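You operate a simulated robot arm through the tools that you are given. There is no shell and no other tool. Be economical: measure what you need, move in short steps, check, and stop when the job is done.

You are at the controls of a simulated two-armed robot. One attempt, no reset.

TASK
Light the green lamp, switch the compressor off, open the vent lever, zero the red knob, open the cover.
Fine: hold the lamp with one hand while the other presses its button; leave it lit; switch off before the yellow cover opens; leave the other levers.

Only the result counts: the job must be done as asked and must still hold three seconds after the hand-in. Knocking over, shifting, dropping, spilling or breaking anything else fails it. Lids that push on must go on centred and level and be pressed home; caps that screw on are set level and turned clockwise until they are tight.

THE ROBOT
Two 7-joint arms with two-finger parallel grippers on one trunk, on a base that drives. Base frame: it is fixed to the floor where the robot stands at the start and does not move with it; the origin is under the middle of the robot, x ahead of it, y to its left, z up. Units: mm, degrees, N and s.
The left shoulder is at the start at [50, 187, 1110], the right one opposite. With the tool pointing down near the work surface each hand reaches from about 100 to 660 mm from the robot's upright axis, wherever it stands, measured 20 degrees to its own side. Places, roughly: button of the green hand lamp [400, 0, 1100]; compressor [900, 1000, 400]; compressor switch [700, 1100, 800]; compressor vent lever [500, 600, 500]; red knob [700, 1300, 700]; tank drain [500, 800, 300]; valve four [700, 1200, 600]; yellow cover [600, 700, 700]. Payload 3.43 kg a hand.
Tool frame (each hand has its own): the origin (TCP) lies between the finger pads and is the grasp point; the fingertips stand 30 mm ahead of it; z points along the fingers, y is the line along which they close. The gripper opens to 94 mm. The fingers are 28 mm wide and 10 mm thick; the gripper's body (50 by 96 mm) begins 55 mm behind the TCP.
Orientation is that of the tool frame in the base frame, as a unit quaternion [w, x, y, z]. With the fingers straight down and closing along the base's y, the tool's x points along the base's -x, its y along +y and its z along -z.

THE INTERFACE
- The arms move only by the tool apply_moves. It takes "left_targets", "right_targets" or both (then of equal length, played together; a hand with none holds still); each is a list of rows, each a list of 7 numbers: the shift along the tool's x, y, z in mm, then the turn, a rotation vector about the tool's x, y, z in degrees, then the opening, from 0 (shut) to 1 (fully open). In form: [[tx, ty, tz, rx, ry, rz, claw], ...]. A call has 1 to 20 rows; each row is the pose to reach, as a shift and turn from the pose commanded when the call began, along the tool's axes at that moment. Each row takes 0.2 s and may step no farther than 50 mm and 8.6 degrees from the row before; otherwise, or with a gripper value out of range, the whole call is refused. Where a pose cannot be reached the arm comes as near as it can. A force on the tool above 80 N (or 10 N above the force at the start of the call, whichever is more), or a blocked arm, ends the call early, and 0.2 s more pass. The fingers move at their own pace (about 153 mm/s each) and stop on an object; they squeeze with about 21 N. The grip force told is the motor's: it shows also when the fingers shut on nothing. Time passes only in rows, and 0.2 s behind the last, so rows that repeat a pose let the fingers close. It gives the time, the measured TCP pose, the force on the tool (base axes), the opening and the grip force at its end, in the units of the frame above (readings bear some noise), with the torque about the TCP (base axes, N m) and any sound that the robot's microphone picked up.
- Cameras (640 x 400 px; columns grow to the right, rows downward): "scene" is now at [136.6, 51.3, 1298.6]; the picture's right is [0.53, -0.85, 0.00], its down [-0.25, -0.16, -0.96] and it looks along [0.81, 0.50, -0.29] (base axes); focal length 214 px, centre (320, 200). "left" rides on the left gripper at [76, -14, -102] in its tool frame; the picture's right is [0.18, 0.98, 0.00], its down [-0.75, 0.14, -0.64] and it looks along [-0.63, 0.12, 0.77] (tool axes); focal length 243 px, centre (320, 200). "right" rides on the right gripper at [76, 14, -102] in its tool frame; the picture's right is [-0.18, 0.98, 0.00], its down [-0.75, -0.14, -0.64] and it looks along [-0.63, -0.12, 0.77] (tool axes); focal length 243 px, centre (320, 200). There is no depth. A picture from a camera that has moved, and an enlarged one, comes with that camera's place and axes in the base frame and with its lens.
- capture(camera): a new picture of that camera. The clock stands still meanwhile.
- move_column(by): slides the trunk up (or, below 0, down) by that many mm; the arms and the scene camera ride with it, the base frame stays. It gives what a move gives, with no picture.
- base_move(legs): drives the robot by 1 to 6 legs, each [ahead, left, turn to the left] in mm, mm and degrees, along the robot's own axes; the way and the turn of a leg run together, so that a leg with both is an arc; at most 1500 mm and 180 degrees a leg. The arms and the cameras ride along, it lands a little off, and it stops where it bumps. It gives what a move gives.
- pan_tilt(pan, tilt): turns the head with the scene camera to pan (to the left, within 80 degrees either way) and tilt (down, from -29 to 69), counted from straight ahead of the robot. It gives what a move gives.
- close_up(camera, box): a new picture of the part [left, top, right, bottom] of that camera's present view, enlarged. The clock stands still meanwhile.
- close_job(): hands the job in; it is judged then, once.

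Go step by step. Nothing tells you exact positions but the pictures and the camera data: compare them with the known pose of the tool, close in by small moves and look again before you grip or let go. The budget is 120 turns and 100 pictures, counting those below and the enlarged ones. Unless the task says otherwise, let go and move clear before handing in.

The tools are called after ">>>" as a command line: name --argument value ..., lists and objects as JSON in quotes. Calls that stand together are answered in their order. apply_moves: Moves the arms, as the interface text tells. Its arguments: {"type":"object","properties":{"left_targets":{"type":"array","items":{"type":"array","items":{"type":"number"}}},"right_targets":{"type":"array","items":{"type":"array","items":{"type":"number"}}}},"required":[]} The other tools are called the same way: move_column (by) slides the trunk up or down; base_move (legs) drives the base; pan_tilt (pan, tilt) turns the head that bears the scene camera; capture (camera) takes a picture; close_up (camera, box) takes an enlarged picture of a part of a camera's view; close_job () hands the job in.

At the start:

```text
time: 0.0
left_eef_pos: [225.3, 256.5, 1288.8]
left_tcp_rot: [0.0, 0.0, 1.0, 0.0]
left_ft_force: [0.1, -0.1, 0.4]
left_ft_torque: [-0.01, -0.03, 0.0]
left_opening: 94.2
left_grip_force: 0.0
right_eef_pos: [338.7, 42.7, 1214.9]
right_tcp_rot: [-0.001, 0.0, 1.0, 0.001]
right_ft_force: [0.0, 0.2, -0.4]
right_ft_torque: [-0.01, 0.02, -0.03]
right_opening: 93.9
right_grip_force: 0.0
trunk travel left (down, up): [-325.0, 107.0]
robot x, y, heading: [0.7, 2.6, -0.1]
head pan, tilt: [31.8, 17.2]
```

scene: 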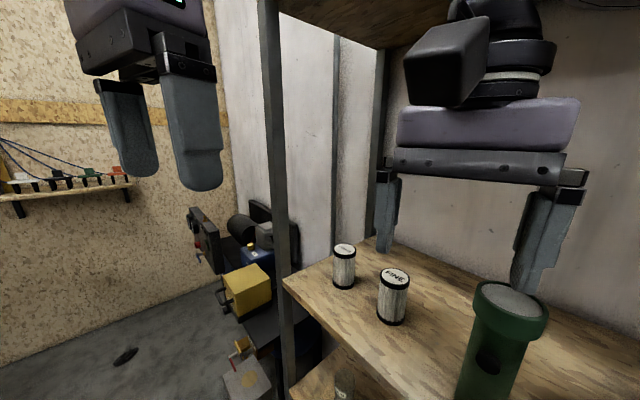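
right: 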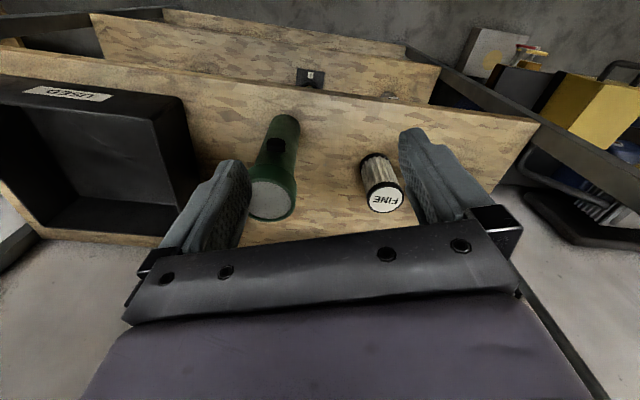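
left: 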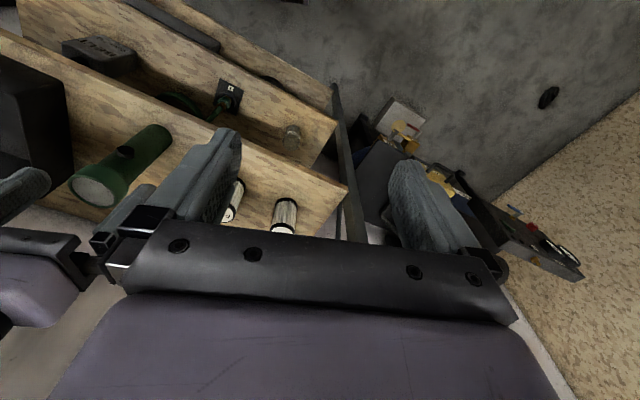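

The lamp stands on a shelf in front of me, with two cylinders (one marked "FINE") beside it, and the compressor is beyond to the left. I'll look around in more detail first.

>>> close_up --camera "scene" --box '[320, 220, 600, 400]'

>>> close_up --camera "scene" --box '[170, 180, 330, 400]'

>>> close_up --camera "right" --box '[0, 0, 540, 260]'

>>> pan_tilt --pan 0 --tilt 40

>>> capture --camera "scene"

```text
2.22 times, centred on (460, 310) of scene
camera zoom: at [136.6, 51.3, 1298.6], right [0.53, -0.85, 0.0], down [-0.25, -0.16, -0.96], along [0.81, 0.5, -0.29], focal length 477 px, centre (9, -44)
```

zoom: 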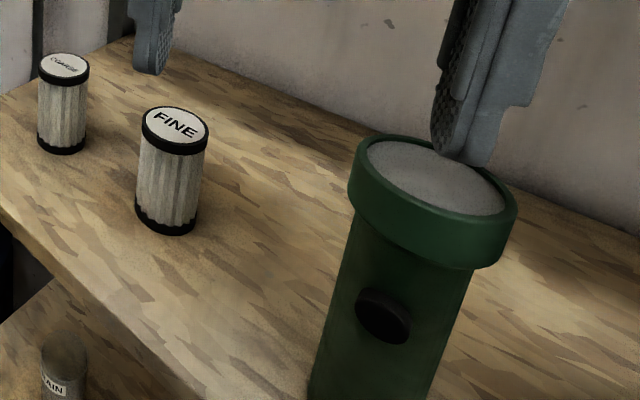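

```text
1.82 times, centred on (250, 290) of scene
camera zoom: at [136.6, 51.3, 1298.6], right [0.53, -0.85, 0.0], down [-0.25, -0.16, -0.96], along [0.81, 0.5, -0.29], focal length 390 px, centre (447, 36)
```

zoom: 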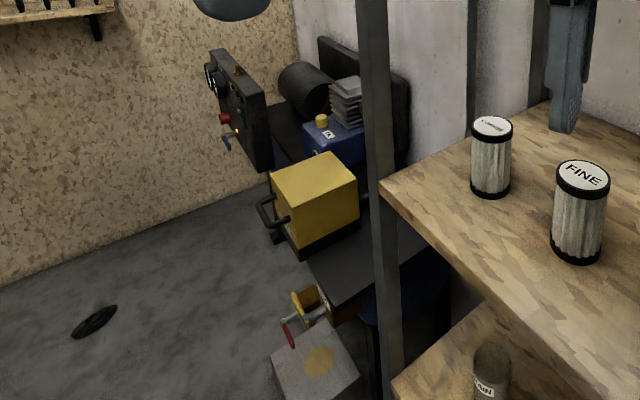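

```text
1.19 times, centred on (270, 130) of right
camera zoom: at [262.3, 58.2, 1318.7], right [0.18, 0.98, 0.0], down [0.75, -0.14, 0.64], along [0.63, -0.12, -0.77], focal length 288 px, centre (379, 283)
```

zoom: 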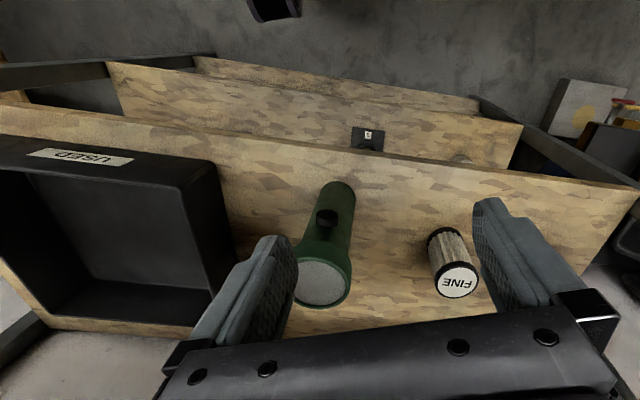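

```text
time: 1.0
left_eef_pos: [225.5, 256.7, 1289.2]
left_tcp_rot: [-0.001, 0.0, 1.0, 0.0]
left_ft_force: [0.5, -0.6, 0.2]
left_ft_torque: [0.02, 0.0, -0.01]
left_opening: 94.0
left_grip_force: 0.0
right_eef_pos: [339.0, 43.2, 1214.8]
right_tcp_rot: [0.0, -0.001, 1.0, 0.001]
right_ft_force: [0.6, -0.9, -0.8]
right_ft_torque: [0.04, -0.01, -0.01]
right_opening: 94.0
right_grip_force: 0.1
trunk travel left (down, up): [-325.0, 107.0]
robot x, y, heading: [0.5, -0.5, -0.0]
head pan, tilt: [0.0, 40.0]
```

```text
93 pictures are left
camera scene: at [142.2, 2.2, 1262.6], right [0.0, -1.0, 0.0], down [-0.64, 0.0, -0.77], along [0.77, 0.0, -0.64], focal length 214 px, centre (320, 200)
```

scene: 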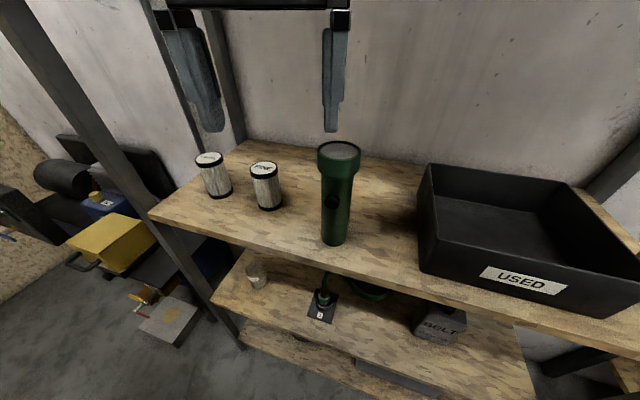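

Lamp axis appears to be about (414, -22), top z≈1122, with the button on the near side around (381, -14, 1062). I'll check detail before backing up a little for arm room.

>>> close_up --camera "scene" --box '[280, 120, 400, 260]'

>>> base_move --legs '[[-120, 0, 0]]'

>>> capture --camera "scene"

```text
2.86 times, centred on (340, 190) of scene
camera zoom: at [142.2, 2.2, 1262.6], right [0.0, -1.0, 0.0], down [-0.64, 0.0, -0.77], along [0.77, 0.0, -0.64], focal length 613 px, centre (263, 229)
```

zoom: 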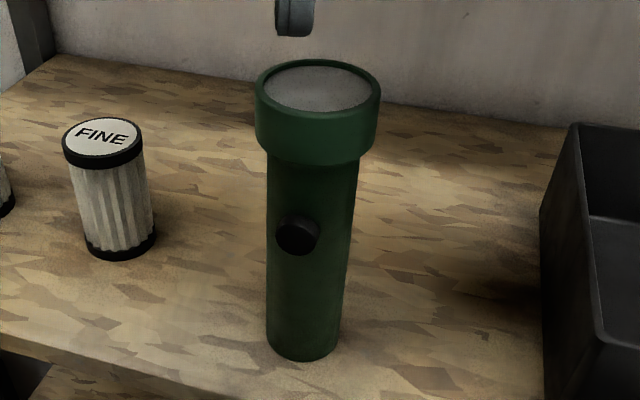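

```text
time: 2.2
left_eef_pos: [105.0, 257.2, 1288.5]
left_tcp_rot: [0.001, -0.001, 1.0, 0.0]
left_ft_force: [-0.6, -0.4, 0.3]
left_ft_torque: [0.01, 0.01, 0.01]
left_opening: 93.9
left_grip_force: 0.1
right_eef_pos: [218.5, 43.4, 1216.2]
right_tcp_rot: [0.0, -0.002, 1.0, 0.001]
right_ft_force: [-0.3, -0.6, 0.1]
right_ft_torque: [0.04, -0.02, -0.01]
right_opening: 93.9
right_grip_force: 0.2
trunk travel left (down, up): [-325.0, 107.0]
robot x, y, heading: [-120.4, -0.7, 0.0]
head pan, tilt: [0.0, 40.0]
```

```text
91 pictures are left
camera scene: at [22.6, 2.1, 1262.7], right [0.0, -1.0, 0.0], down [-0.64, 0.0, -0.77], along [0.77, 0.0, -0.64], focal length 214 px, centre (320, 200)
```

scene: 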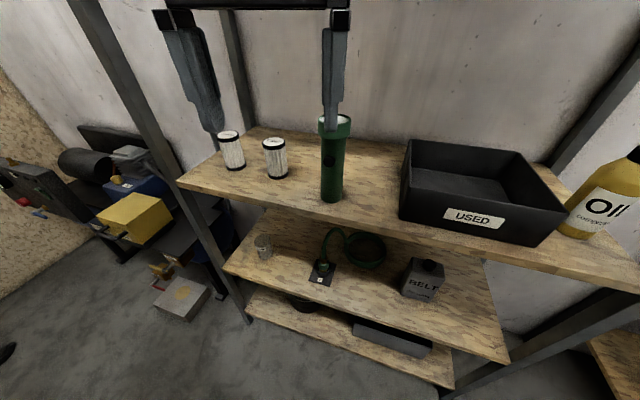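

Button faces mostly toward me (slightly to +y). Bringing the open right hand over the lamp head.

>>> apply_moves --right_targets '[[-40, -13, 0, 0, 0, 0, 1], [-80, -26, 0, 0, 0, 0, 1], [-120, -39, 0, 0, 0, 0, 1], [-160, -52, 0, 0, 0, 0, 1], [-196, -65, 0, 0, 0, 0, 1], [-196, -65, 0, 0, 0, 0, 1]]'

>>> capture --camera "right"

>>> capture --camera "scene"

```text
time: 3.6
left_eef_pos: [105.8, 259.2, 1288.6]
left_tcp_rot: [0.0, 0.0, 1.0, -0.001]
left_ft_force: [0.0, 0.0, -0.1]
left_ft_torque: [0.0, 0.01, -0.03]
left_opening: 93.9
left_grip_force: 0.1
right_eef_pos: [388.5, -22.4, 1207.1]
right_tcp_rot: [0.0, -0.002, 1.0, 0.001]
right_ft_force: [0.3, -0.3, -0.7]
right_ft_torque: [0.01, -0.01, -0.01]
right_opening: 94.0
right_grip_force: 0.1
right hand out of reach, approached as far as the arm can: row 4, 5, 6
trunk travel left (down, up): [-325.0, 107.0]
robot x, y, heading: [-117.5, 2.5, -0.2]
head pan, tilt: [0.0, 40.0]
```

```text
90 pictures are left
camera right: at [312.4, -7.5, 1311.5], right [0.18, 0.98, 0.0], down [0.75, -0.14, 0.64], along [0.63, -0.12, -0.77], focal length 243 px, centre (320, 200)
```

right: 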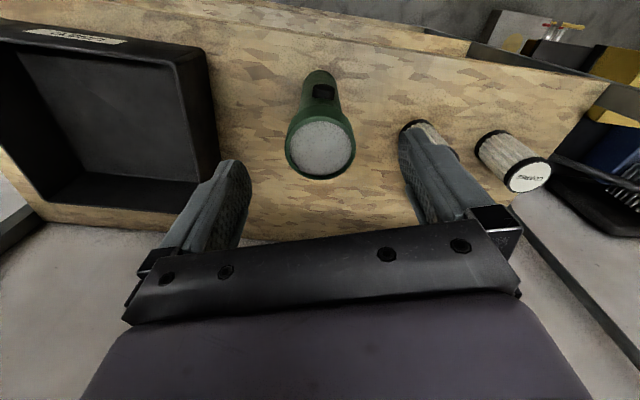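

```text
89 pictures are left
camera scene: at [23.3, 3.2, 1262.6], right [0.0, -1.0, 0.0], down [-0.64, 0.0, -0.77], along [0.77, 0.0, -0.64], focal length 214 px, centre (320, 200)
```

scene: 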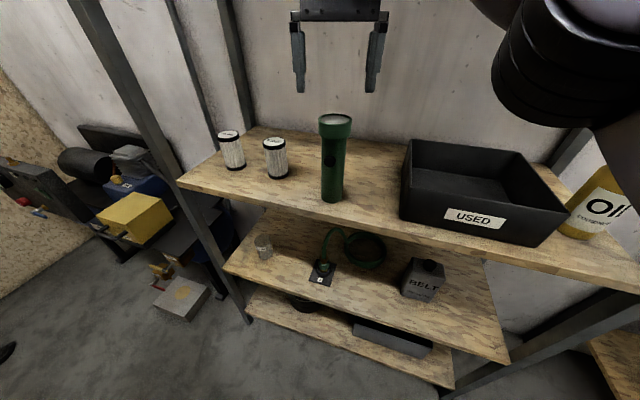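

The right hand is at its reach limit at this height, so I'll drive ahead a little.

>>> base_move --legs '[[50, 0, 0]]'

>>> apply_moves --right_targets '[[0, 0, 5, 0, 0, 0, 1], [0, 0, 5, 0, 0, 0, 1]]'

```text
time: 4.5
left_eef_pos: [157.4, 257.3, 1287.6]
left_tcp_rot: [0.0, -0.001, 1.0, 0.001]
left_ft_force: [1.6, -0.8, -0.6]
left_ft_torque: [0.02, 0.02, 0.0]
left_opening: 94.1
left_grip_force: 0.0
right_eef_pos: [439.0, -22.7, 1206.7]
right_tcp_rot: [-0.002, -0.001, 1.0, 0.001]
right_ft_force: [0.5, 0.1, 0.7]
right_ft_torque: [-0.01, 0.03, -0.02]
right_opening: 94.1
right_grip_force: 0.1
trunk travel left (down, up): [-325.0, 107.0]
robot x, y, heading: [-70.5, -1.0, 0.1]
head pan, tilt: [0.0, 40.0]
```

```text
time: 5.1
left_eef_pos: [155.6, 257.6, 1289.0]
left_tcp_rot: [0.001, -0.001, 1.0, 0.0]
left_ft_force: [-0.4, 0.7, -0.1]
left_ft_torque: [-0.01, 0.0, 0.02]
left_opening: 94.1
left_grip_force: 0.1
right_eef_pos: [437.7, -21.6, 1200.7]
right_tcp_rot: [-0.001, 0.0, 1.0, 0.0]
right_ft_force: [0.3, -0.2, -0.1]
right_ft_torque: [0.0, 0.0, -0.02]
right_opening: 94.0
right_grip_force: 0.0
trunk travel left (down, up): [-325.0, 107.0]
robot x, y, heading: [-71.1, 0.4, -0.1]
head pan, tilt: [0.0, 40.0]
```

>>> apply_moves --right_targets '[[12, -1, 20, 0, 0, 0, 1], [25, -2, 40, 0, 0, 0, 1], [25, -2, 40, 0, 0, 0, 1], [25, -2, 40, 0, 0, 0, 1], [25, -2, 40, 0, 0, 0, 1], [25, -2, 40, 0, 0, 0, 1], [25, -2, 40, 0, 0, 0, 1], [25, -2, 40, 0, 0, 0, 1], [25, -2, 40, 0, 0, 0, 1], [25, -2, 40, 0, 0, 0, 1], [25, -2, 40, 0, 0, 0, 1], [25, -2, 40, 0, 0, 0, 1]]' --left_targets '[[-10, -8, 12, 0, -7.5, 0, 0], [-20, -16, 24, 0, -15, 0, 0], [-30, -24, 36, 0, -22.5, 0, 0], [-40, -32, 48, 0, -30, 0, 0], [-50, -40, 60, 0, -37.5, 0, 0], [-60, -48, 72, 0, -45, 0, 0], [-70, -56, 84, 0, -52.5, 0, 0], [-80, -64, 96, 0, -60, 0, 0], [-90, -72, 108, 0, -67.5, 0, 0], [-100, -80, 120, 0, -75, 0, 0], [-110, -88, 132, 0, -82.5, 0, 0], [-125, -100, 140, 0, -90, 0, 0]]'

>>> capture --camera "right"

>>> capture --camera "scene"

```text
time: 7.7
left_eef_pos: [349.4, 145.3, 1180.6]
left_tcp_rot: [0.708, -0.001, 0.706, 0.0]
left_ft_force: [0.5, 1.6, -0.7]
left_ft_torque: [-0.02, 0.01, 0.0]
left_opening: 0.0
left_grip_force: 20.3
left hand out of reach, approached as far as the arm can: row 8, 9, 10, 11, 12
right_eef_pos: [413.6, -23.8, 1161.9]
right_tcp_rot: [0.0, 0.0, 1.0, 0.001]
right_ft_force: [0.2, 0.5, 0.1]
right_ft_torque: [-0.04, 0.01, 0.03]
right_opening: 93.9
right_grip_force: 0.0
trunk travel left (down, up): [-325.0, 107.0]
robot x, y, heading: [-70.2, -2.8, -0.2]
head pan, tilt: [0.0, 40.0]
```

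```text
88 pictures are left
camera right: at [336.9, -9.2, 1266.4], right [0.18, 0.98, 0.0], down [0.75, -0.14, 0.64], along [0.63, -0.12, -0.77], focal length 243 px, centre (320, 200)
```

right: 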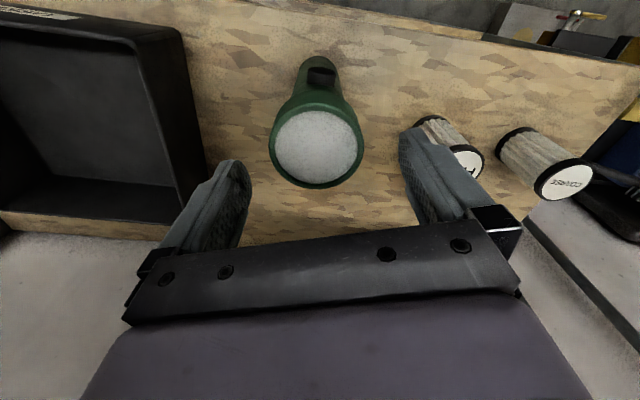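

```text
87 pictures are left
camera scene: at [73.3, 2.9, 1262.5], right [0.0, -1.0, 0.0], down [-0.64, 0.0, -0.77], along [0.77, 0.0, -0.64], focal length 214 px, centre (320, 200)
```

scene: 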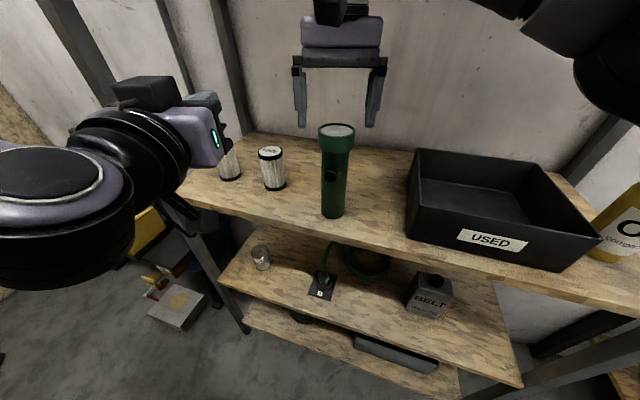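

Left arm can't fold that close; I'll back off 45 mm, then lower the right hand onto the lamp head (centre ≈ (412, -26)).

>>> base_move --legs '[[-45, 0, 0]]'

>>> apply_moves --right_targets '[[-22, -1, 0, 0, 0, 0, 1], [-44, -2, 0, 0, 0, 0, 1], [-44, -2, 0, 0, 0, 0, 1]]'

```text
time: 8.6
left_eef_pos: [302.5, 144.3, 1181.3]
left_tcp_rot: [0.708, -0.001, 0.706, 0.001]
left_ft_force: [-0.5, -0.6, -0.7]
left_ft_torque: [-0.04, 0.03, 0.01]
left_opening: 0.0
left_grip_force: 21.2
right_eef_pos: [366.1, -25.5, 1163.2]
right_tcp_rot: [0.001, 0.0, 1.0, 0.001]
right_ft_force: [-0.3, 0.4, 0.0]
right_ft_torque: [0.02, -0.01, 0.07]
right_opening: 93.9
right_grip_force: 0.0
trunk travel left (down, up): [-325.0, 107.0]
robot x, y, heading: [-113.0, -4.0, -0.1]
head pan, tilt: [0.0, 40.0]
```

```text
time: 9.4
left_eef_pos: [303.6, 142.7, 1180.8]
left_tcp_rot: [0.707, 0.0, 0.707, 0.0]
left_ft_force: [-0.6, 0.0, -0.2]
left_ft_torque: [0.0, 0.05, -0.05]
left_opening: 0.0
left_grip_force: 21.2
right_eef_pos: [411.6, -27.7, 1162.3]
right_tcp_rot: [-0.001, -0.001, 1.0, 0.0]
right_ft_force: [-0.7, -0.4, 1.0]
right_ft_torque: [0.0, 0.0, 0.05]
right_opening: 94.2
right_grip_force: 0.1
trunk travel left (down, up): [-325.0, 107.0]
robot x, y, heading: [-112.8, 1.1, 0.1]
head pan, tilt: [0.0, 40.0]
```

>>> apply_moves --right_targets '[[0, 1, 18, 0, 0, 0, 1], [0, 1, 36, 0, 0, 0, 1], [0, 1, 54, 0, 0, 0, 1], [0, 1, 54, 0, 0, 0, 1]]'

>>> capture --camera "scene"

>>> capture --camera "right"

```text
time: 10.4
left_eef_pos: [304.3, 143.0, 1180.8]
left_tcp_rot: [0.707, -0.001, 0.707, 0.0]
left_ft_force: [-0.2, -0.2, -0.4]
left_ft_torque: [0.0, 0.01, -0.02]
left_opening: 0.0
left_grip_force: 21.1
right_eef_pos: [411.3, -25.6, 1108.8]
right_tcp_rot: [0.0, 0.001, 1.0, 0.0]
right_ft_force: [0.4, 0.3, 0.6]
right_ft_torque: [0.0, -0.02, 0.01]
right_opening: 94.0
right_grip_force: 0.0
trunk travel left (down, up): [-325.0, 107.0]
robot x, y, heading: [-114.8, 2.0, 0.1]
head pan, tilt: [0.0, 40.0]
```

```text
86 pictures are left
camera scene: at [28.0, 2.2, 1262.6], right [0.0, -1.0, 0.0], down [-0.64, 0.0, -0.77], along [0.77, 0.0, -0.64], focal length 214 px, centre (320, 200)
```

scene: 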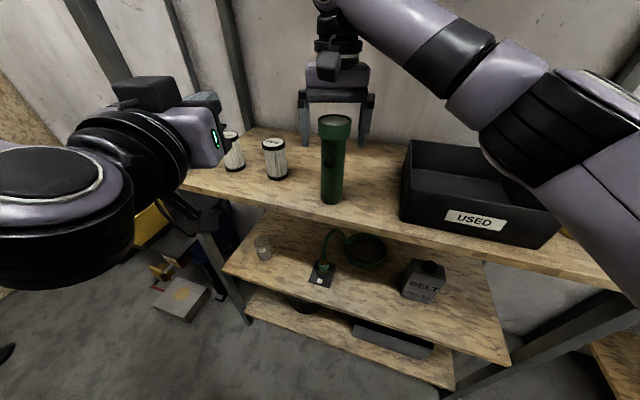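

```text
85 pictures are left
camera right: at [335.1, -11.0, 1212.6], right [0.18, 0.98, 0.0], down [0.75, -0.14, 0.64], along [0.63, -0.12, -0.77], focal length 243 px, centre (320, 200)
```

right: 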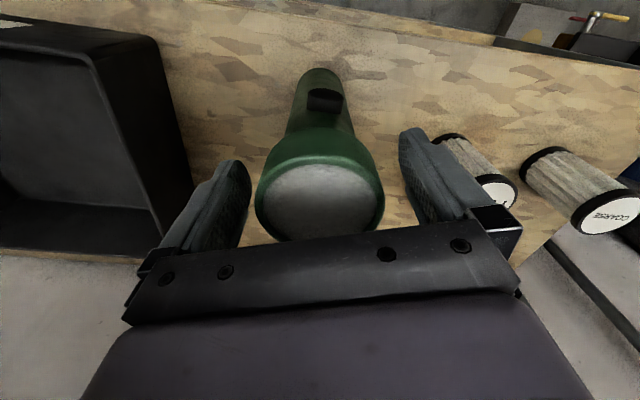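

Centred well. Closing the right hand on the lamp head.

>>> apply_moves --right_targets '[[0, 0, 0, 0, 0, 0, 0.6], [0, 0, 0, 0, 0, 0, 0.5], [0, 0, 0, 0, 0, 0, 0.5], [0, 0, 0, 0, 0, 0, 0.5], [0, 0, 0, 0, 0, 0, 0.5]]'

>>> capture --camera "right"

>>> close_up --camera "scene" --box '[260, 80, 420, 220]'

```text
time: 11.6
left_eef_pos: [304.0, 142.9, 1180.3]
left_tcp_rot: [0.707, -0.001, 0.707, 0.0]
left_ft_force: [-0.1, -0.5, -0.6]
left_ft_torque: [-0.01, -0.03, 0.02]
left_opening: 0.0
left_grip_force: 21.1
right_eef_pos: [411.2, -26.6, 1108.6]
right_tcp_rot: [0.0, 0.0, 1.0, 0.0]
right_ft_force: [0.6, -0.4, 0.0]
right_ft_torque: [-0.03, 0.01, 0.0]
right_opening: 60.4
right_grip_force: 21.3
trunk travel left (down, up): [-325.0, 107.0]
robot x, y, heading: [-109.6, 2.1, 0.2]
head pan, tilt: [0.0, 40.0]
```

```text
84 pictures are left
camera right: at [335.2, -10.9, 1212.6], right [0.18, 0.98, 0.0], down [0.75, -0.14, 0.64], along [0.63, -0.12, -0.77], focal length 243 px, centre (320, 200)
```

right: 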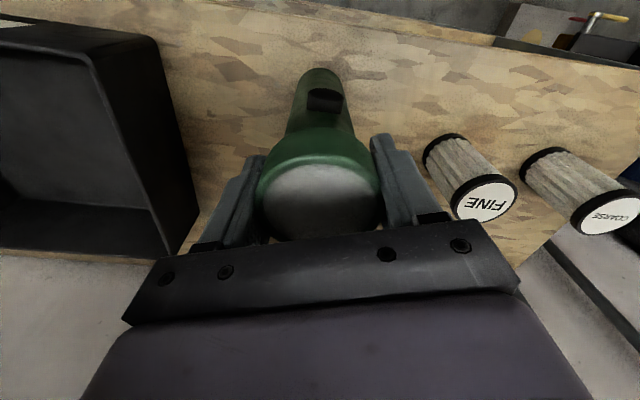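

```text
2.86 times, centred on (340, 150) of scene
camera zoom: at [28.2, 2.1, 1262.5], right [0.0, -1.0, 0.0], down [-0.64, 0.0, -0.77], along [0.77, 0.0, -0.64], focal length 613 px, centre (263, 343)
```

zoom: 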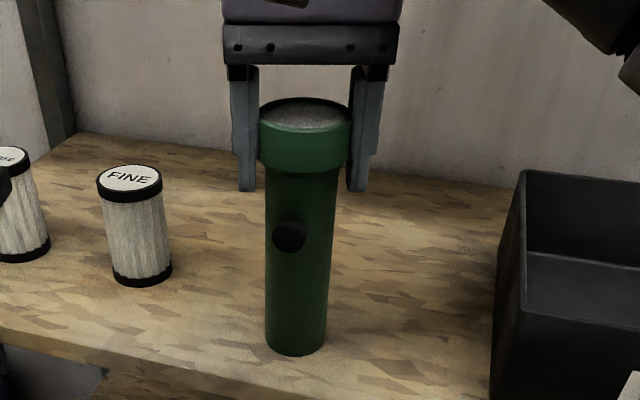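

Lamp is firmly held. The button is at about (382, -16, 1059); bringing the closed left fingertips in front of it.

>>> apply_moves --left_targets '[[20, -27, 2, 0, 0, 0, 0], [40, -53, 4, 0, 0, 0, 0], [60, -80, 6, 0, 0, 0, 0], [80, -106, 8, 0, 0, 0, 0], [100, -133, 10, 0, 0, 0, 0], [121, -159, 11, 0, 0, 0, 0], [121, -159, 11, 0, 0, 0, 0]]'

>>> capture --camera "left"

>>> capture --camera "right"

>>> capture --camera "scene"

```text
time: 13.2
left_eef_pos: [318.5, 121.7, 1139.3]
left_tcp_rot: [0.707, 0.0, 0.707, -0.001]
left_ft_force: [0.0, 1.0, 0.0]
left_ft_torque: [-0.02, 0.02, 0.0]
left_opening: 0.2
left_grip_force: 20.9
left hand out of reach, approached as far as the arm can: row 2, 3, 4, 5, 6, 7
right_eef_pos: [411.0, -25.8, 1108.8]
right_tcp_rot: [0.0, 0.0, 1.0, 0.001]
right_ft_force: [-0.2, -0.1, 0.4]
right_ft_torque: [-0.03, -0.03, -0.03]
right_opening: 60.6
right_grip_force: 20.9
trunk travel left (down, up): [-325.0, 107.0]
robot x, y, heading: [-117.8, 1.4, 0.0]
head pan, tilt: [0.0, 40.0]
```

```text
82 pictures are left
camera left: at [215.9, 108.6, 1062.8], right [0.0, 0.98, -0.18], down [-0.64, 0.14, 0.75], along [0.77, 0.12, 0.63], focal length 243 px, centre (320, 200)
```

left: 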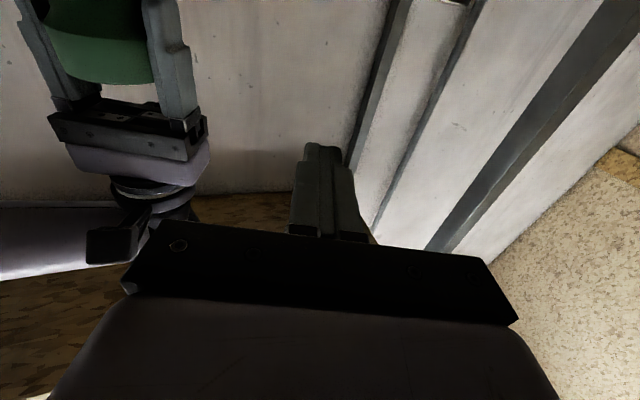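

```text
81 pictures are left
camera right: at [335.3, -10.9, 1212.6], right [0.18, 0.98, 0.0], down [0.75, -0.14, 0.64], along [0.63, -0.12, -0.77], focal length 243 px, centre (320, 200)
```

right: 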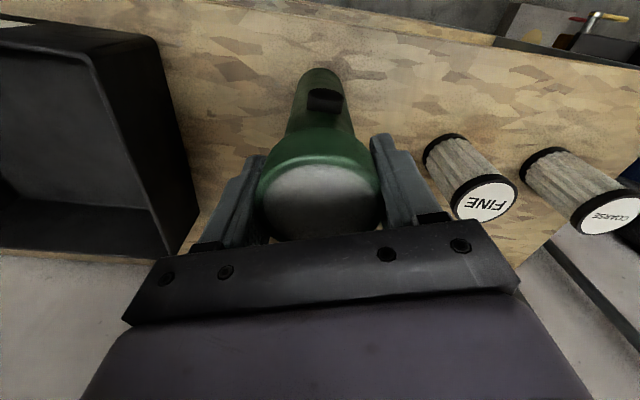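

```text
80 pictures are left
camera scene: at [28.2, 2.1, 1262.5], right [0.0, -1.0, 0.0], down [-0.64, 0.0, -0.77], along [0.77, 0.0, -0.64], focal length 214 px, centre (320, 200)
```

scene: 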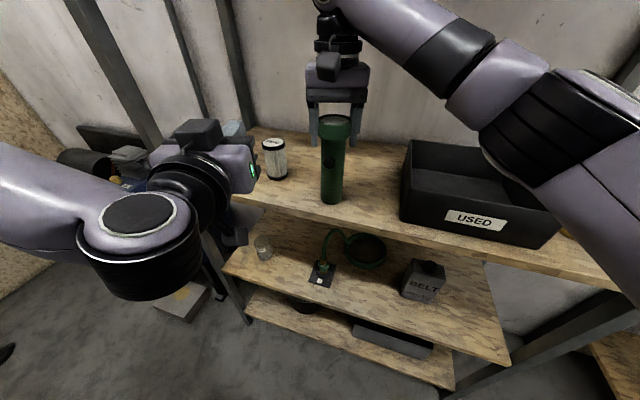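

The direct path folds the left arm too tightly; trying a wider route: forward and down first, then sideways.

>>> apply_moves --left_targets '[[0, 0, 22, 0, 0, 0, 0], [27, -10, 25, 0, 0, 0, 0], [54, -20, 25, 0, 0, 0, 0], [80, -30, 25, 0, 0, 0, 0], [80, -55, 22, 0, 0, 0, 0], [80, -80, 18, 0, 0, 0, 0]]'

```text
time: 14.6
left_eef_pos: [335.8, 128.4, 1130.3]
left_tcp_rot: [0.707, -0.001, 0.708, 0.001]
left_ft_force: [0.5, 1.0, -0.2]
left_ft_torque: [0.02, -0.02, 0.01]
left_opening: 0.0
left_grip_force: 21.2
left hand out of reach, approached as far as the arm can: row 2, 3, 4, 5, 6
right_eef_pos: [411.0, -25.4, 1108.6]
right_tcp_rot: [0.0, 0.0, 1.0, 0.0]
right_ft_force: [-0.3, -0.3, -0.2]
right_ft_torque: [0.0, -0.02, 0.01]
right_opening: 60.3
right_grip_force: 21.1
trunk travel left (down, up): [-325.0, 107.0]
robot x, y, heading: [-116.4, -0.2, 0.1]
head pan, tilt: [0.0, 40.0]
```

That pose is joint-limited; I'll tilt the left fingers about 40° downward instead and come in that way.

>>> apply_moves --left_targets '[[0, 0, -8, 0, 8, 0, 0], [0, 0, -16, 0, 16, 0, 0], [0, 0, -24, 0, 24, 0, 0], [0, 0, -32, 0, 32, 0, 0], [0, 0, -40, 0, 40, 0, 0], [0, -30, -40, 0, 40, 0, 0], [10, -60, -40, 0, 40, 0, 0], [20, -90, -40, 0, 40, 0, 0], [30, -120, -40, 0, 40, 0, 0], [40, -144, -40, 0, 40, 0, 0], [40, -144, -40, 0, 40, 0, 0]]'

>>> capture --camera "scene"

```text
time: 17.0
left_eef_pos: [292.8, 110.7, 1119.6]
left_tcp_rot: [0.422, -0.001, 0.906, 0.0]
left_ft_force: [-0.6, 0.8, -0.1]
left_ft_torque: [0.02, 0.01, -0.02]
left_opening: 0.0
left_grip_force: 20.7
left hand out of reach, approached as far as the arm can: row 6, 7, 8, 9, 10, 11
right_eef_pos: [411.1, -25.8, 1108.9]
right_tcp_rot: [0.0, -0.001, 1.0, 0.0]
right_ft_force: [0.6, 0.9, -0.1]
right_ft_torque: [-0.05, 0.01, -0.01]
right_opening: 60.4
right_grip_force: 20.8
trunk travel left (down, up): [-325.0, 107.0]
robot x, y, heading: [-109.9, 1.6, -0.3]
head pan, tilt: [0.0, 40.0]
```

```text
79 pictures are left
camera scene: at [28.1, 2.1, 1262.5], right [0.0, -1.0, 0.0], down [-0.64, 0.0, -0.77], along [0.77, 0.0, -0.64], focal length 214 px, centre (320, 200)
```

scene: 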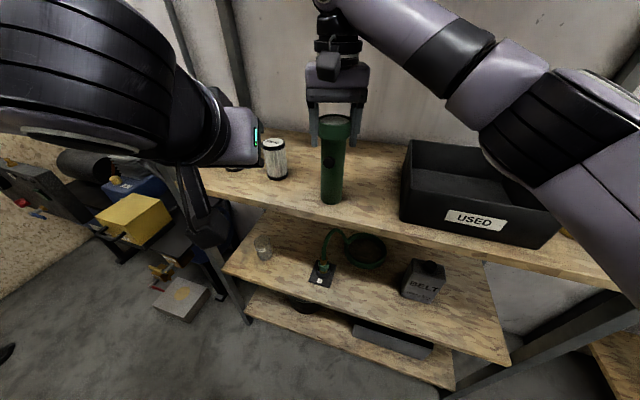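

The cross-body reach lacks yaw; I'll yaw the left hand 45° to the right while moving closer.

>>> apply_moves --left_targets '[[0, 0, 0, 5.8, 0, 4.8, 0], [0, 0, 0, 11.5, 0, 9.6, 0], [0, 0, 0, 17.3, 0, 14.4, 0], [0, 0, 0, 23.1, 0, 19.2, 0], [0, 0, 0, 28.8, 0, 24, 0], [0, 0, 0, 34.6, 0, 28.8, 0], [3, -17, 13, 34.6, 0, 28.8, 0], [5, -34, 26, 34.6, 0, 28.8, 0], [6, -50, 40, 34.6, 0, 28.8, 0], [6, -50, 40, 34.6, 0, 28.8, 0]]'

>>> capture --camera "scene"

```text
time: 19.2
left_eef_pos: [320.2, 60.5, 1087.2]
left_tcp_rot: [0.39, 0.346, 0.838, -0.164]
left_ft_force: [0.5, -0.4, -0.4]
left_ft_torque: [0.01, 0.0, 0.0]
left_opening: 0.1
left_grip_force: 21.1
right_eef_pos: [411.1, -26.1, 1109.8]
right_tcp_rot: [-0.001, 0.0, 1.0, 0.001]
right_ft_force: [0.1, 0.9, -0.3]
right_ft_torque: [0.01, 0.02, 0.01]
right_opening: 60.2
right_grip_force: 20.9
trunk travel left (down, up): [-325.0, 107.0]
robot x, y, heading: [-111.3, -2.4, 0.1]
head pan, tilt: [0.0, 40.0]
```

```text
78 pictures are left
camera scene: at [28.1, 2.2, 1262.5], right [0.0, -1.0, 0.0], down [-0.64, 0.0, -0.77], along [0.77, 0.0, -0.64], focal length 214 px, centre (320, 200)
```

scene: 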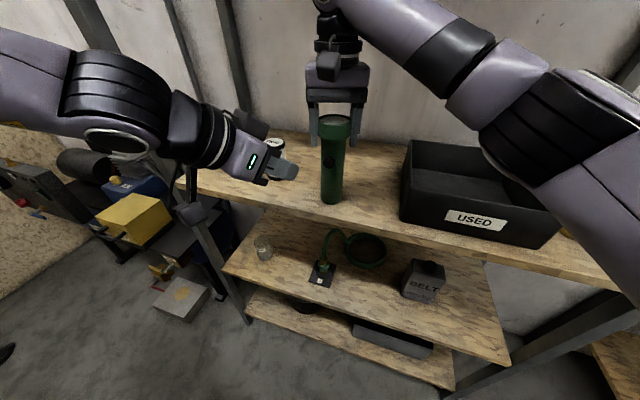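

>>> apply_moves --left_targets '[[-6, -12, 17, 0, 0, 0, 0], [-11, -24, 34, 0, 0, 0, 0], [-17, -35, 50, 0, 0, 0, 0], [-17, -35, 50, 0, 0, 0, 0]]'

>>> close_up --camera "scene" --box '[250, 90, 410, 230]'

>>> capture --camera "right"

>>> capture --camera "left"

```text
time: 20.2
left_eef_pos: [327.7, 10.5, 1071.4]
left_tcp_rot: [0.391, 0.347, 0.836, -0.164]
left_ft_force: [0.0, 0.6, 0.6]
left_ft_torque: [0.01, 0.0, 0.0]
left_opening: 0.0
left_grip_force: 20.9
left hand out of reach, approached as far as the arm can: row 3, 4
right_eef_pos: [411.3, -25.9, 1109.4]
right_tcp_rot: [-0.001, 0.0, 1.0, 0.001]
right_ft_force: [0.8, -0.5, 0.7]
right_ft_torque: [-0.03, 0.01, 0.0]
right_opening: 60.3
right_grip_force: 20.8
trunk travel left (down, up): [-325.0, 107.0]
robot x, y, heading: [-114.3, -2.2, 0.0]
head pan, tilt: [0.0, 40.0]
```

```text
2.86 times, centred on (330, 160) of scene
camera zoom: at [28.1, 2.2, 1262.5], right [0.0, -1.0, 0.0], down [-0.64, 0.0, -0.77], along [0.77, 0.0, -0.64], focal length 613 px, centre (291, 314)
```

zoom: 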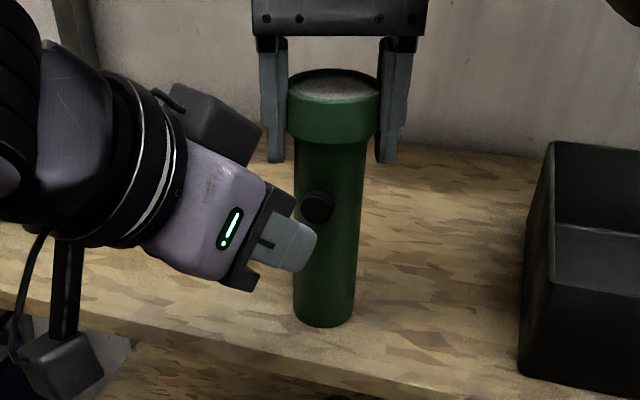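

```text
76 pictures are left
camera right: at [335.2, -10.9, 1212.6], right [0.18, 0.98, 0.0], down [0.75, -0.14, 0.64], along [0.63, -0.12, -0.77], focal length 243 px, centre (320, 200)
```

right: 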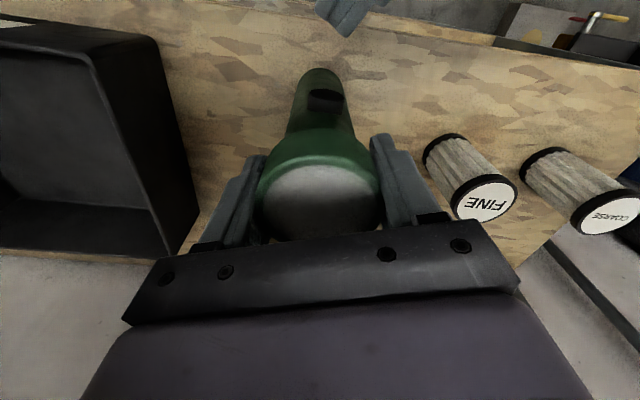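

```text
75 pictures are left
camera left: at [227.2, 91.5, 1078.8], right [0.61, 0.78, -0.14], down [0.09, 0.11, 0.99], along [0.79, -0.62, -0.01], focal length 243 px, centre (320, 200)
```

left: 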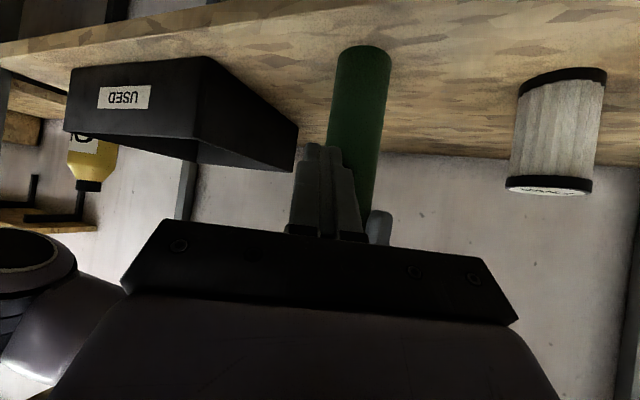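

>>> apply_moves --left_targets '[[-4, 1.5, 6, 0, 0, 0, 0], [-7.6, 2.8, 12.2, 0, 0, 0, 0], [-7.6, 2.8, 12.2, 0, 0, 0, 0]]'

>>> close_up --camera "scene" --box '[290, 100, 370, 210]'

>>> close_up --camera "right" --box '[260, 0, 400, 160]'

```text
time: 21.0
left_eef_pos: [331.7, 12.2, 1070.7]
left_tcp_rot: [0.39, 0.345, 0.838, -0.163]
left_ft_force: [-0.6, -0.2, 0.0]
left_ft_torque: [-0.05, 0.01, 0.02]
left_opening: 0.0
left_grip_force: 20.9
left hand out of reach, approached as far as the arm can: row 1, 2, 3
right_eef_pos: [410.8, -25.3, 1108.4]
right_tcp_rot: [0.0, 0.0, 1.0, 0.001]
right_ft_force: [0.7, -0.1, 0.3]
right_ft_torque: [-0.01, 0.0, 0.04]
right_opening: 60.3
right_grip_force: 20.6
trunk travel left (down, up): [-325.0, 107.0]
robot x, y, heading: [-112.8, -3.0, 0.1]
head pan, tilt: [0.0, 40.0]
```

```text
3.64 times, centred on (330, 155) of scene
camera zoom: at [28.1, 2.1, 1262.5], right [0.0, -1.0, 0.0], down [-0.64, 0.0, -0.77], along [0.77, 0.0, -0.64], focal length 780 px, centre (284, 364)
```

zoom: 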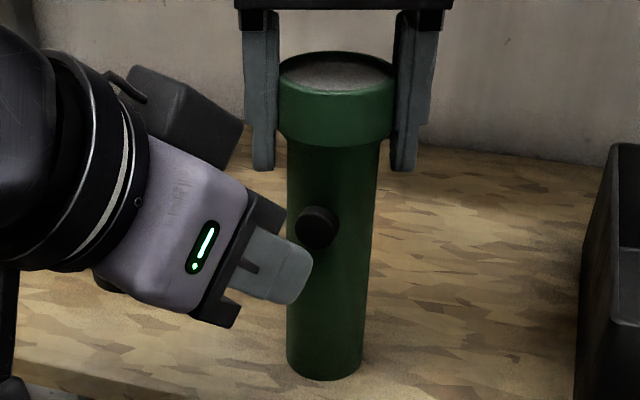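

```text
2.50 times, centred on (330, 80) of right
camera zoom: at [335.2, -10.9, 1212.6], right [0.18, 0.98, 0.0], down [0.75, -0.14, 0.64], along [0.63, -0.12, -0.77], focal length 606 px, centre (295, 500)
```

zoom: 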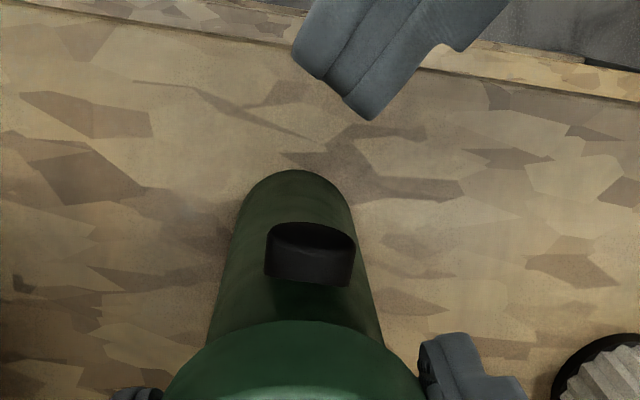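

I'll yaw the left hand another 25° so its finger's side face can press the button, moving just short of it.

>>> apply_moves --left_targets '[[0, 0, 0, 4.8, 0, 4, 0], [0, 0, 0, 9.6, 0, 8, 0], [0, 0, 0, 14.4, 0, 12, 0], [0, 0, 0, 19.2, 0, 16.1, 0], [-8, 0, 6, 19.2, 0, 16.1, 0], [-16, -1, 11.4, 19.2, 0, 16.1, 0], [-16, -1, 11.4, 19.2, 0, 16.1, 0]]'

>>> close_up --camera "scene" --box '[270, 90, 390, 220]'

>>> close_up --camera "right" --box '[220, 0, 440, 180]'

```text
time: 22.6
left_eef_pos: [322.5, -10.5, 1072.1]
left_tcp_rot: [0.347, 0.518, 0.743, -0.243]
left_ft_force: [0.0, 0.2, 0.5]
left_ft_torque: [0.03, 0.02, 0.04]
left_opening: 0.0
left_grip_force: 20.9
left hand out of reach, approached as far as the arm can: row 4, 5, 6, 7
right_eef_pos: [410.2, -26.3, 1109.0]
right_tcp_rot: [-0.001, -0.001, 1.0, 0.001]
right_ft_force: [-0.4, 0.9, -0.1]
right_ft_torque: [-0.02, 0.0, -0.01]
right_opening: 59.7
right_grip_force: 20.8
trunk travel left (down, up): [-325.0, 107.0]
robot x, y, heading: [-113.6, 0.1, -0.3]
head pan, tilt: [0.0, 40.0]
```

```text
3.08 times, centred on (330, 155) of scene
camera zoom: at [28.1, 2.1, 1262.5], right [0.0, -1.0, 0.0], down [-0.64, 0.0, -0.77], along [0.77, 0.0, -0.64], focal length 660 px, centre (289, 338)
```

zoom: 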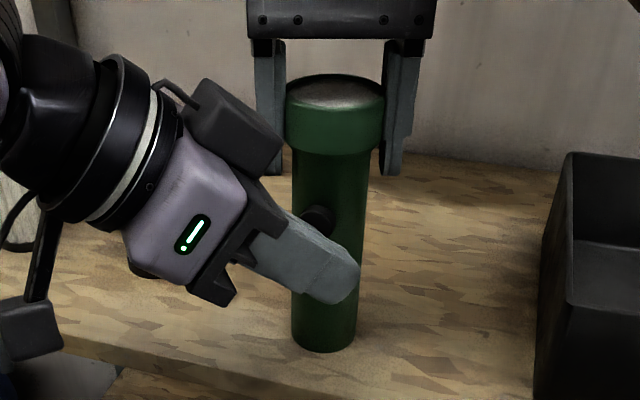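

```text
2.22 times, centred on (330, 90) of right
camera zoom: at [335.2, -11.0, 1212.6], right [0.18, 0.98, 0.0], down [0.75, -0.14, 0.64], along [0.63, -0.12, -0.77], focal length 539 px, centre (298, 444)
```

zoom: 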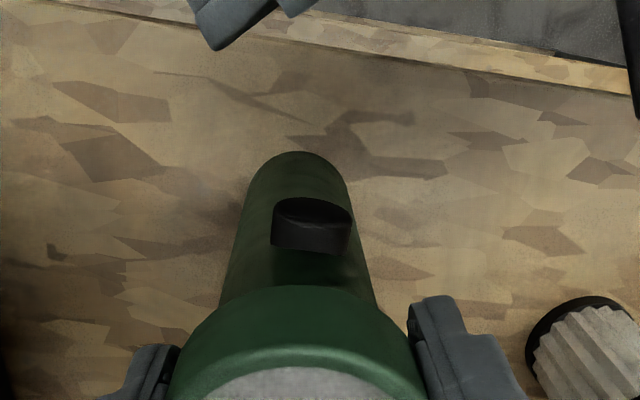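

>>> apply_moves --left_targets '[[-1, 7, 0, 0, 0, 0, 0], [-2, 14, 0, 0, 0, 0, 0], [-2, 22, 0, 0, 0, 0, 0], [-2, 22, 0, 0, 0, 0, 0]]'

>>> close_up --camera "right" --box '[220, 0, 440, 180]'

```text
time: 23.6
left_eef_pos: [323.2, -9.8, 1070.7]
left_tcp_rot: [0.348, 0.517, 0.743, -0.242]
left_ft_force: [0.3, 0.0, 0.0]
left_ft_torque: [-0.03, -0.02, 0.0]
left_opening: 0.0
left_grip_force: 20.8
left hand out of reach, approached as far as the arm can: row 1, 2, 3, 4
right_eef_pos: [411.6, -25.6, 1108.5]
right_tcp_rot: [-0.001, 0.0, 1.0, 0.001]
right_ft_force: [0.4, -0.3, 0.5]
right_ft_torque: [-0.02, 0.01, 0.0]
right_opening: 60.1
right_grip_force: 21.0
trunk travel left (down, up): [-325.0, 107.0]
robot x, y, heading: [-114.6, 1.3, 0.0]
head pan, tilt: [0.0, 40.0]
```

```text
2.22 times, centred on (330, 90) of right
camera zoom: at [335.2, -10.9, 1212.6], right [0.18, 0.98, 0.0], down [0.75, -0.14, 0.64], along [0.63, -0.12, -0.77], focal length 539 px, centre (298, 444)
```

zoom: 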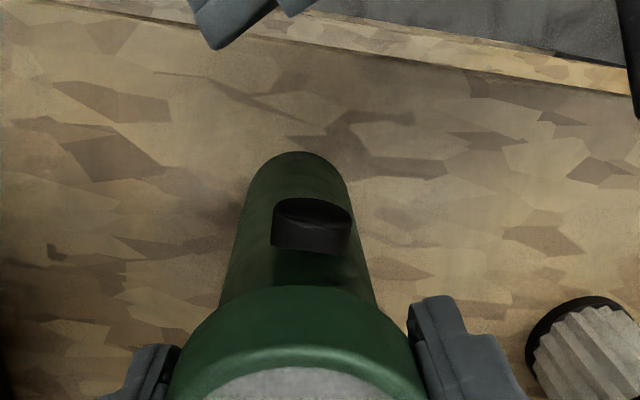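

Another wrist limit. I'll instead use the natural posture: fingers tilted 45° down to the right, camera toward me, pressing with the fingers' far edge.

>>> apply_moves --left_targets '[[0, 2, -6, 0.75, 1.5, -7.6, 0], [0, 4, -12, 1.5, 3.1, -15.1, 0], [0, 6, -18, 2.25, 4.6, -22.7, 0], [0, 8, -24, 3, 6.1, -30.2, 0], [0, 10, -30, 3.75, 7.65, -37.8, 0], [0, 12, -36, 4.5, 9.2, -45.4, 0], [0, 13, -42, 5.25, 10.7, -52.9, 0], [-1, 15, -48, 6, 12.2, -60.5, 0], [-1, 17, -54, 6.75, 13.8, -68, 0], [-1, 19, -61, 7.5, 15.3, -75.6, 0], [-1, 19, -61, 7.5, 15.3, -75.6, 0]]'

>>> close_up --camera "scene" --box '[200, 60, 420, 220]'

```text
time: 26.0
left_eef_pos: [325.1, 39.6, 1110.4]
left_tcp_rot: [-0.003, 0.001, 0.924, -0.383]
left_ft_force: [-0.6, 0.1, -0.3]
left_ft_torque: [0.02, -0.04, 0.03]
left_opening: 0.1
left_grip_force: 21.3
right_eef_pos: [412.0, -26.1, 1108.3]
right_tcp_rot: [-0.001, 0.0, 1.0, 0.001]
right_ft_force: [-0.2, 0.7, -0.8]
right_ft_torque: [-0.04, -0.02, 0.0]
right_opening: 60.0
right_grip_force: 20.6
trunk travel left (down, up): [-325.0, 107.0]
robot x, y, heading: [-115.1, 1.3, -0.0]
head pan, tilt: [0.0, 40.0]
```

```text
2.50 times, centred on (310, 140) of scene
camera zoom: at [28.1, 2.1, 1262.6], right [0.0, -1.0, 0.0], down [-0.64, 0.0, -0.77], along [0.77, 0.0, -0.64], focal length 536 px, centre (345, 350)
```

zoom: 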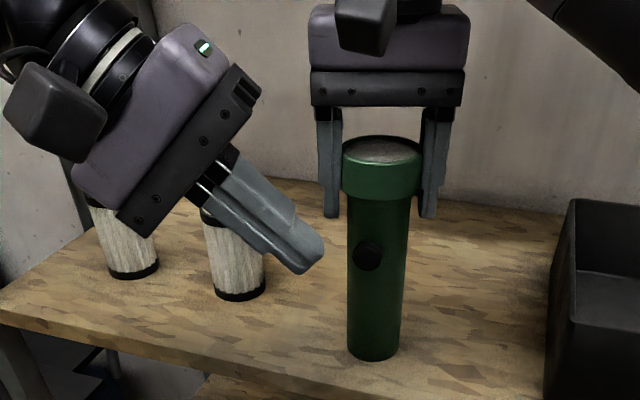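

Reached cleanly. Moving to just short of the button.

>>> apply_moves --left_targets '[[0, -1, 20, 0, 0, 0, 0], [0, -2, 40, 0, 0, 0, 0], [-10, -3.5, 60, 0, 0, 0, 0], [-20, -3.5, 60, 0, 0, 0, 0], [-20, -3.5, 60, 0, 0, 0, 0]]'

>>> close_up --camera "scene" --box '[250, 80, 410, 220]'

>>> close_up --camera "right" --box '[220, 0, 440, 180]'

```text
time: 27.2
left_eef_pos: [324.1, 17.5, 1071.9]
left_tcp_rot: [-0.001, 0.004, 0.924, -0.383]
left_ft_force: [0.8, 0.5, -0.5]
left_ft_torque: [-0.01, 0.01, 0.02]
left_opening: 0.2
left_grip_force: 20.7
left hand out of reach, approached as far as the arm can: row 2, 3, 4, 5
right_eef_pos: [411.9, -25.5, 1108.3]
right_tcp_rot: [-0.001, -0.001, 1.0, 0.0]
right_ft_force: [-0.1, -0.5, -0.3]
right_ft_torque: [-0.03, 0.01, -0.04]
right_opening: 60.0
right_grip_force: 21.0
trunk travel left (down, up): [-325.0, 107.0]
robot x, y, heading: [-115.2, 0.2, 0.1]
head pan, tilt: [0.0, 40.0]
```

```text
2.86 times, centred on (330, 150) of scene
camera zoom: at [28.1, 2.1, 1262.6], right [0.0, -1.0, 0.0], down [-0.64, 0.0, -0.77], along [0.77, 0.0, -0.64], focal length 613 px, centre (291, 343)
```

zoom: 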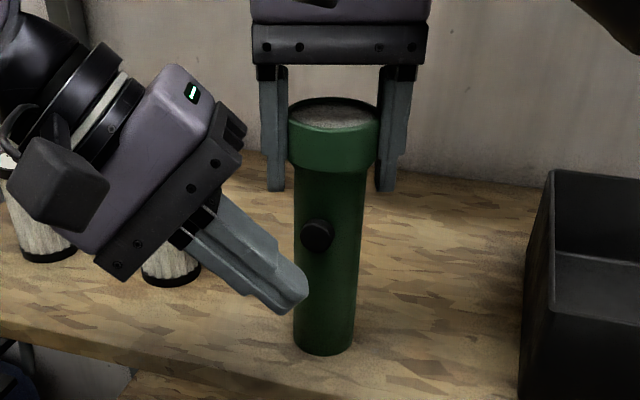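

```text
2.22 times, centred on (330, 90) of right
camera zoom: at [335.2, -10.9, 1212.7], right [0.18, 0.98, 0.0], down [0.75, -0.14, 0.64], along [0.63, -0.12, -0.77], focal length 539 px, centre (298, 444)
```

zoom: 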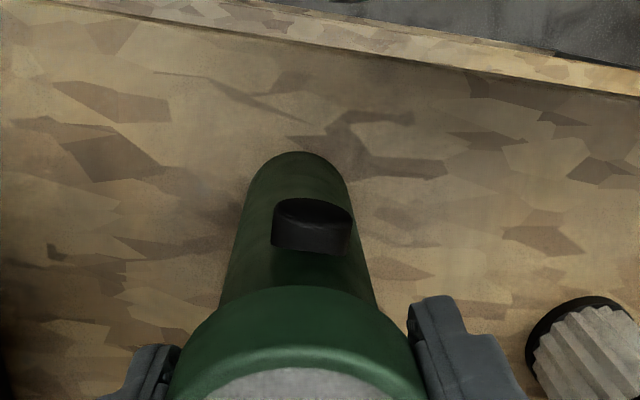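

>>> apply_moves --left_targets '[[-10, 0, 0, 0, 0, 0, 0], [-20, 0, 0, 0, 0, 0, 0], [-20, -2, 8, 0, 0, 0, 0], [-20, -4, 16, 0, 0, 0, 0], [-20, -4, 16, 0, 0, 0, 0]]'

>>> capture --camera "scene"

```text
time: 28.4
left_eef_pos: [332.9, 24.0, 1065.6]
left_tcp_rot: [-0.001, 0.003, 0.924, -0.383]
left_ft_force: [-0.3, 0.2, 0.6]
left_ft_torque: [0.01, 0.01, 0.0]
left_opening: 0.0
left_grip_force: 21.3
left hand out of reach, approached as far as the arm can: row 1, 2, 3, 4, 5
right_eef_pos: [411.5, -25.7, 1108.4]
right_tcp_rot: [-0.001, -0.001, 1.0, 0.001]
right_ft_force: [-1.1, 0.2, 0.0]
right_ft_torque: [-0.02, -0.02, 0.01]
right_opening: 59.9
right_grip_force: 21.1
trunk travel left (down, up): [-325.0, 107.0]
robot x, y, heading: [-112.9, -3.0, -0.1]
head pan, tilt: [0.0, 40.0]
```

```text
66 pictures are left
camera scene: at [28.1, 2.1, 1262.6], right [0.0, -1.0, 0.0], down [-0.64, 0.0, -0.77], along [0.77, 0.0, -0.64], focal length 214 px, centre (320, 200)
```

scene: 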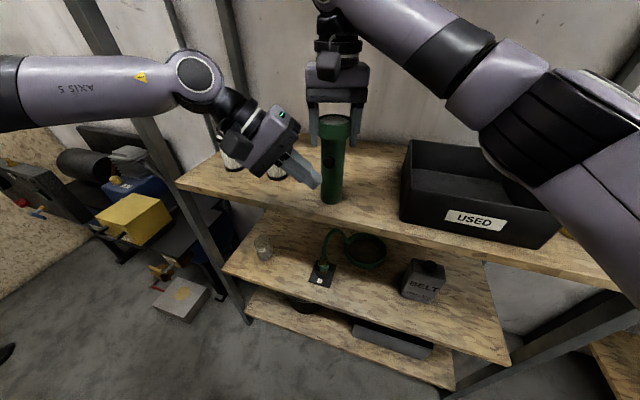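

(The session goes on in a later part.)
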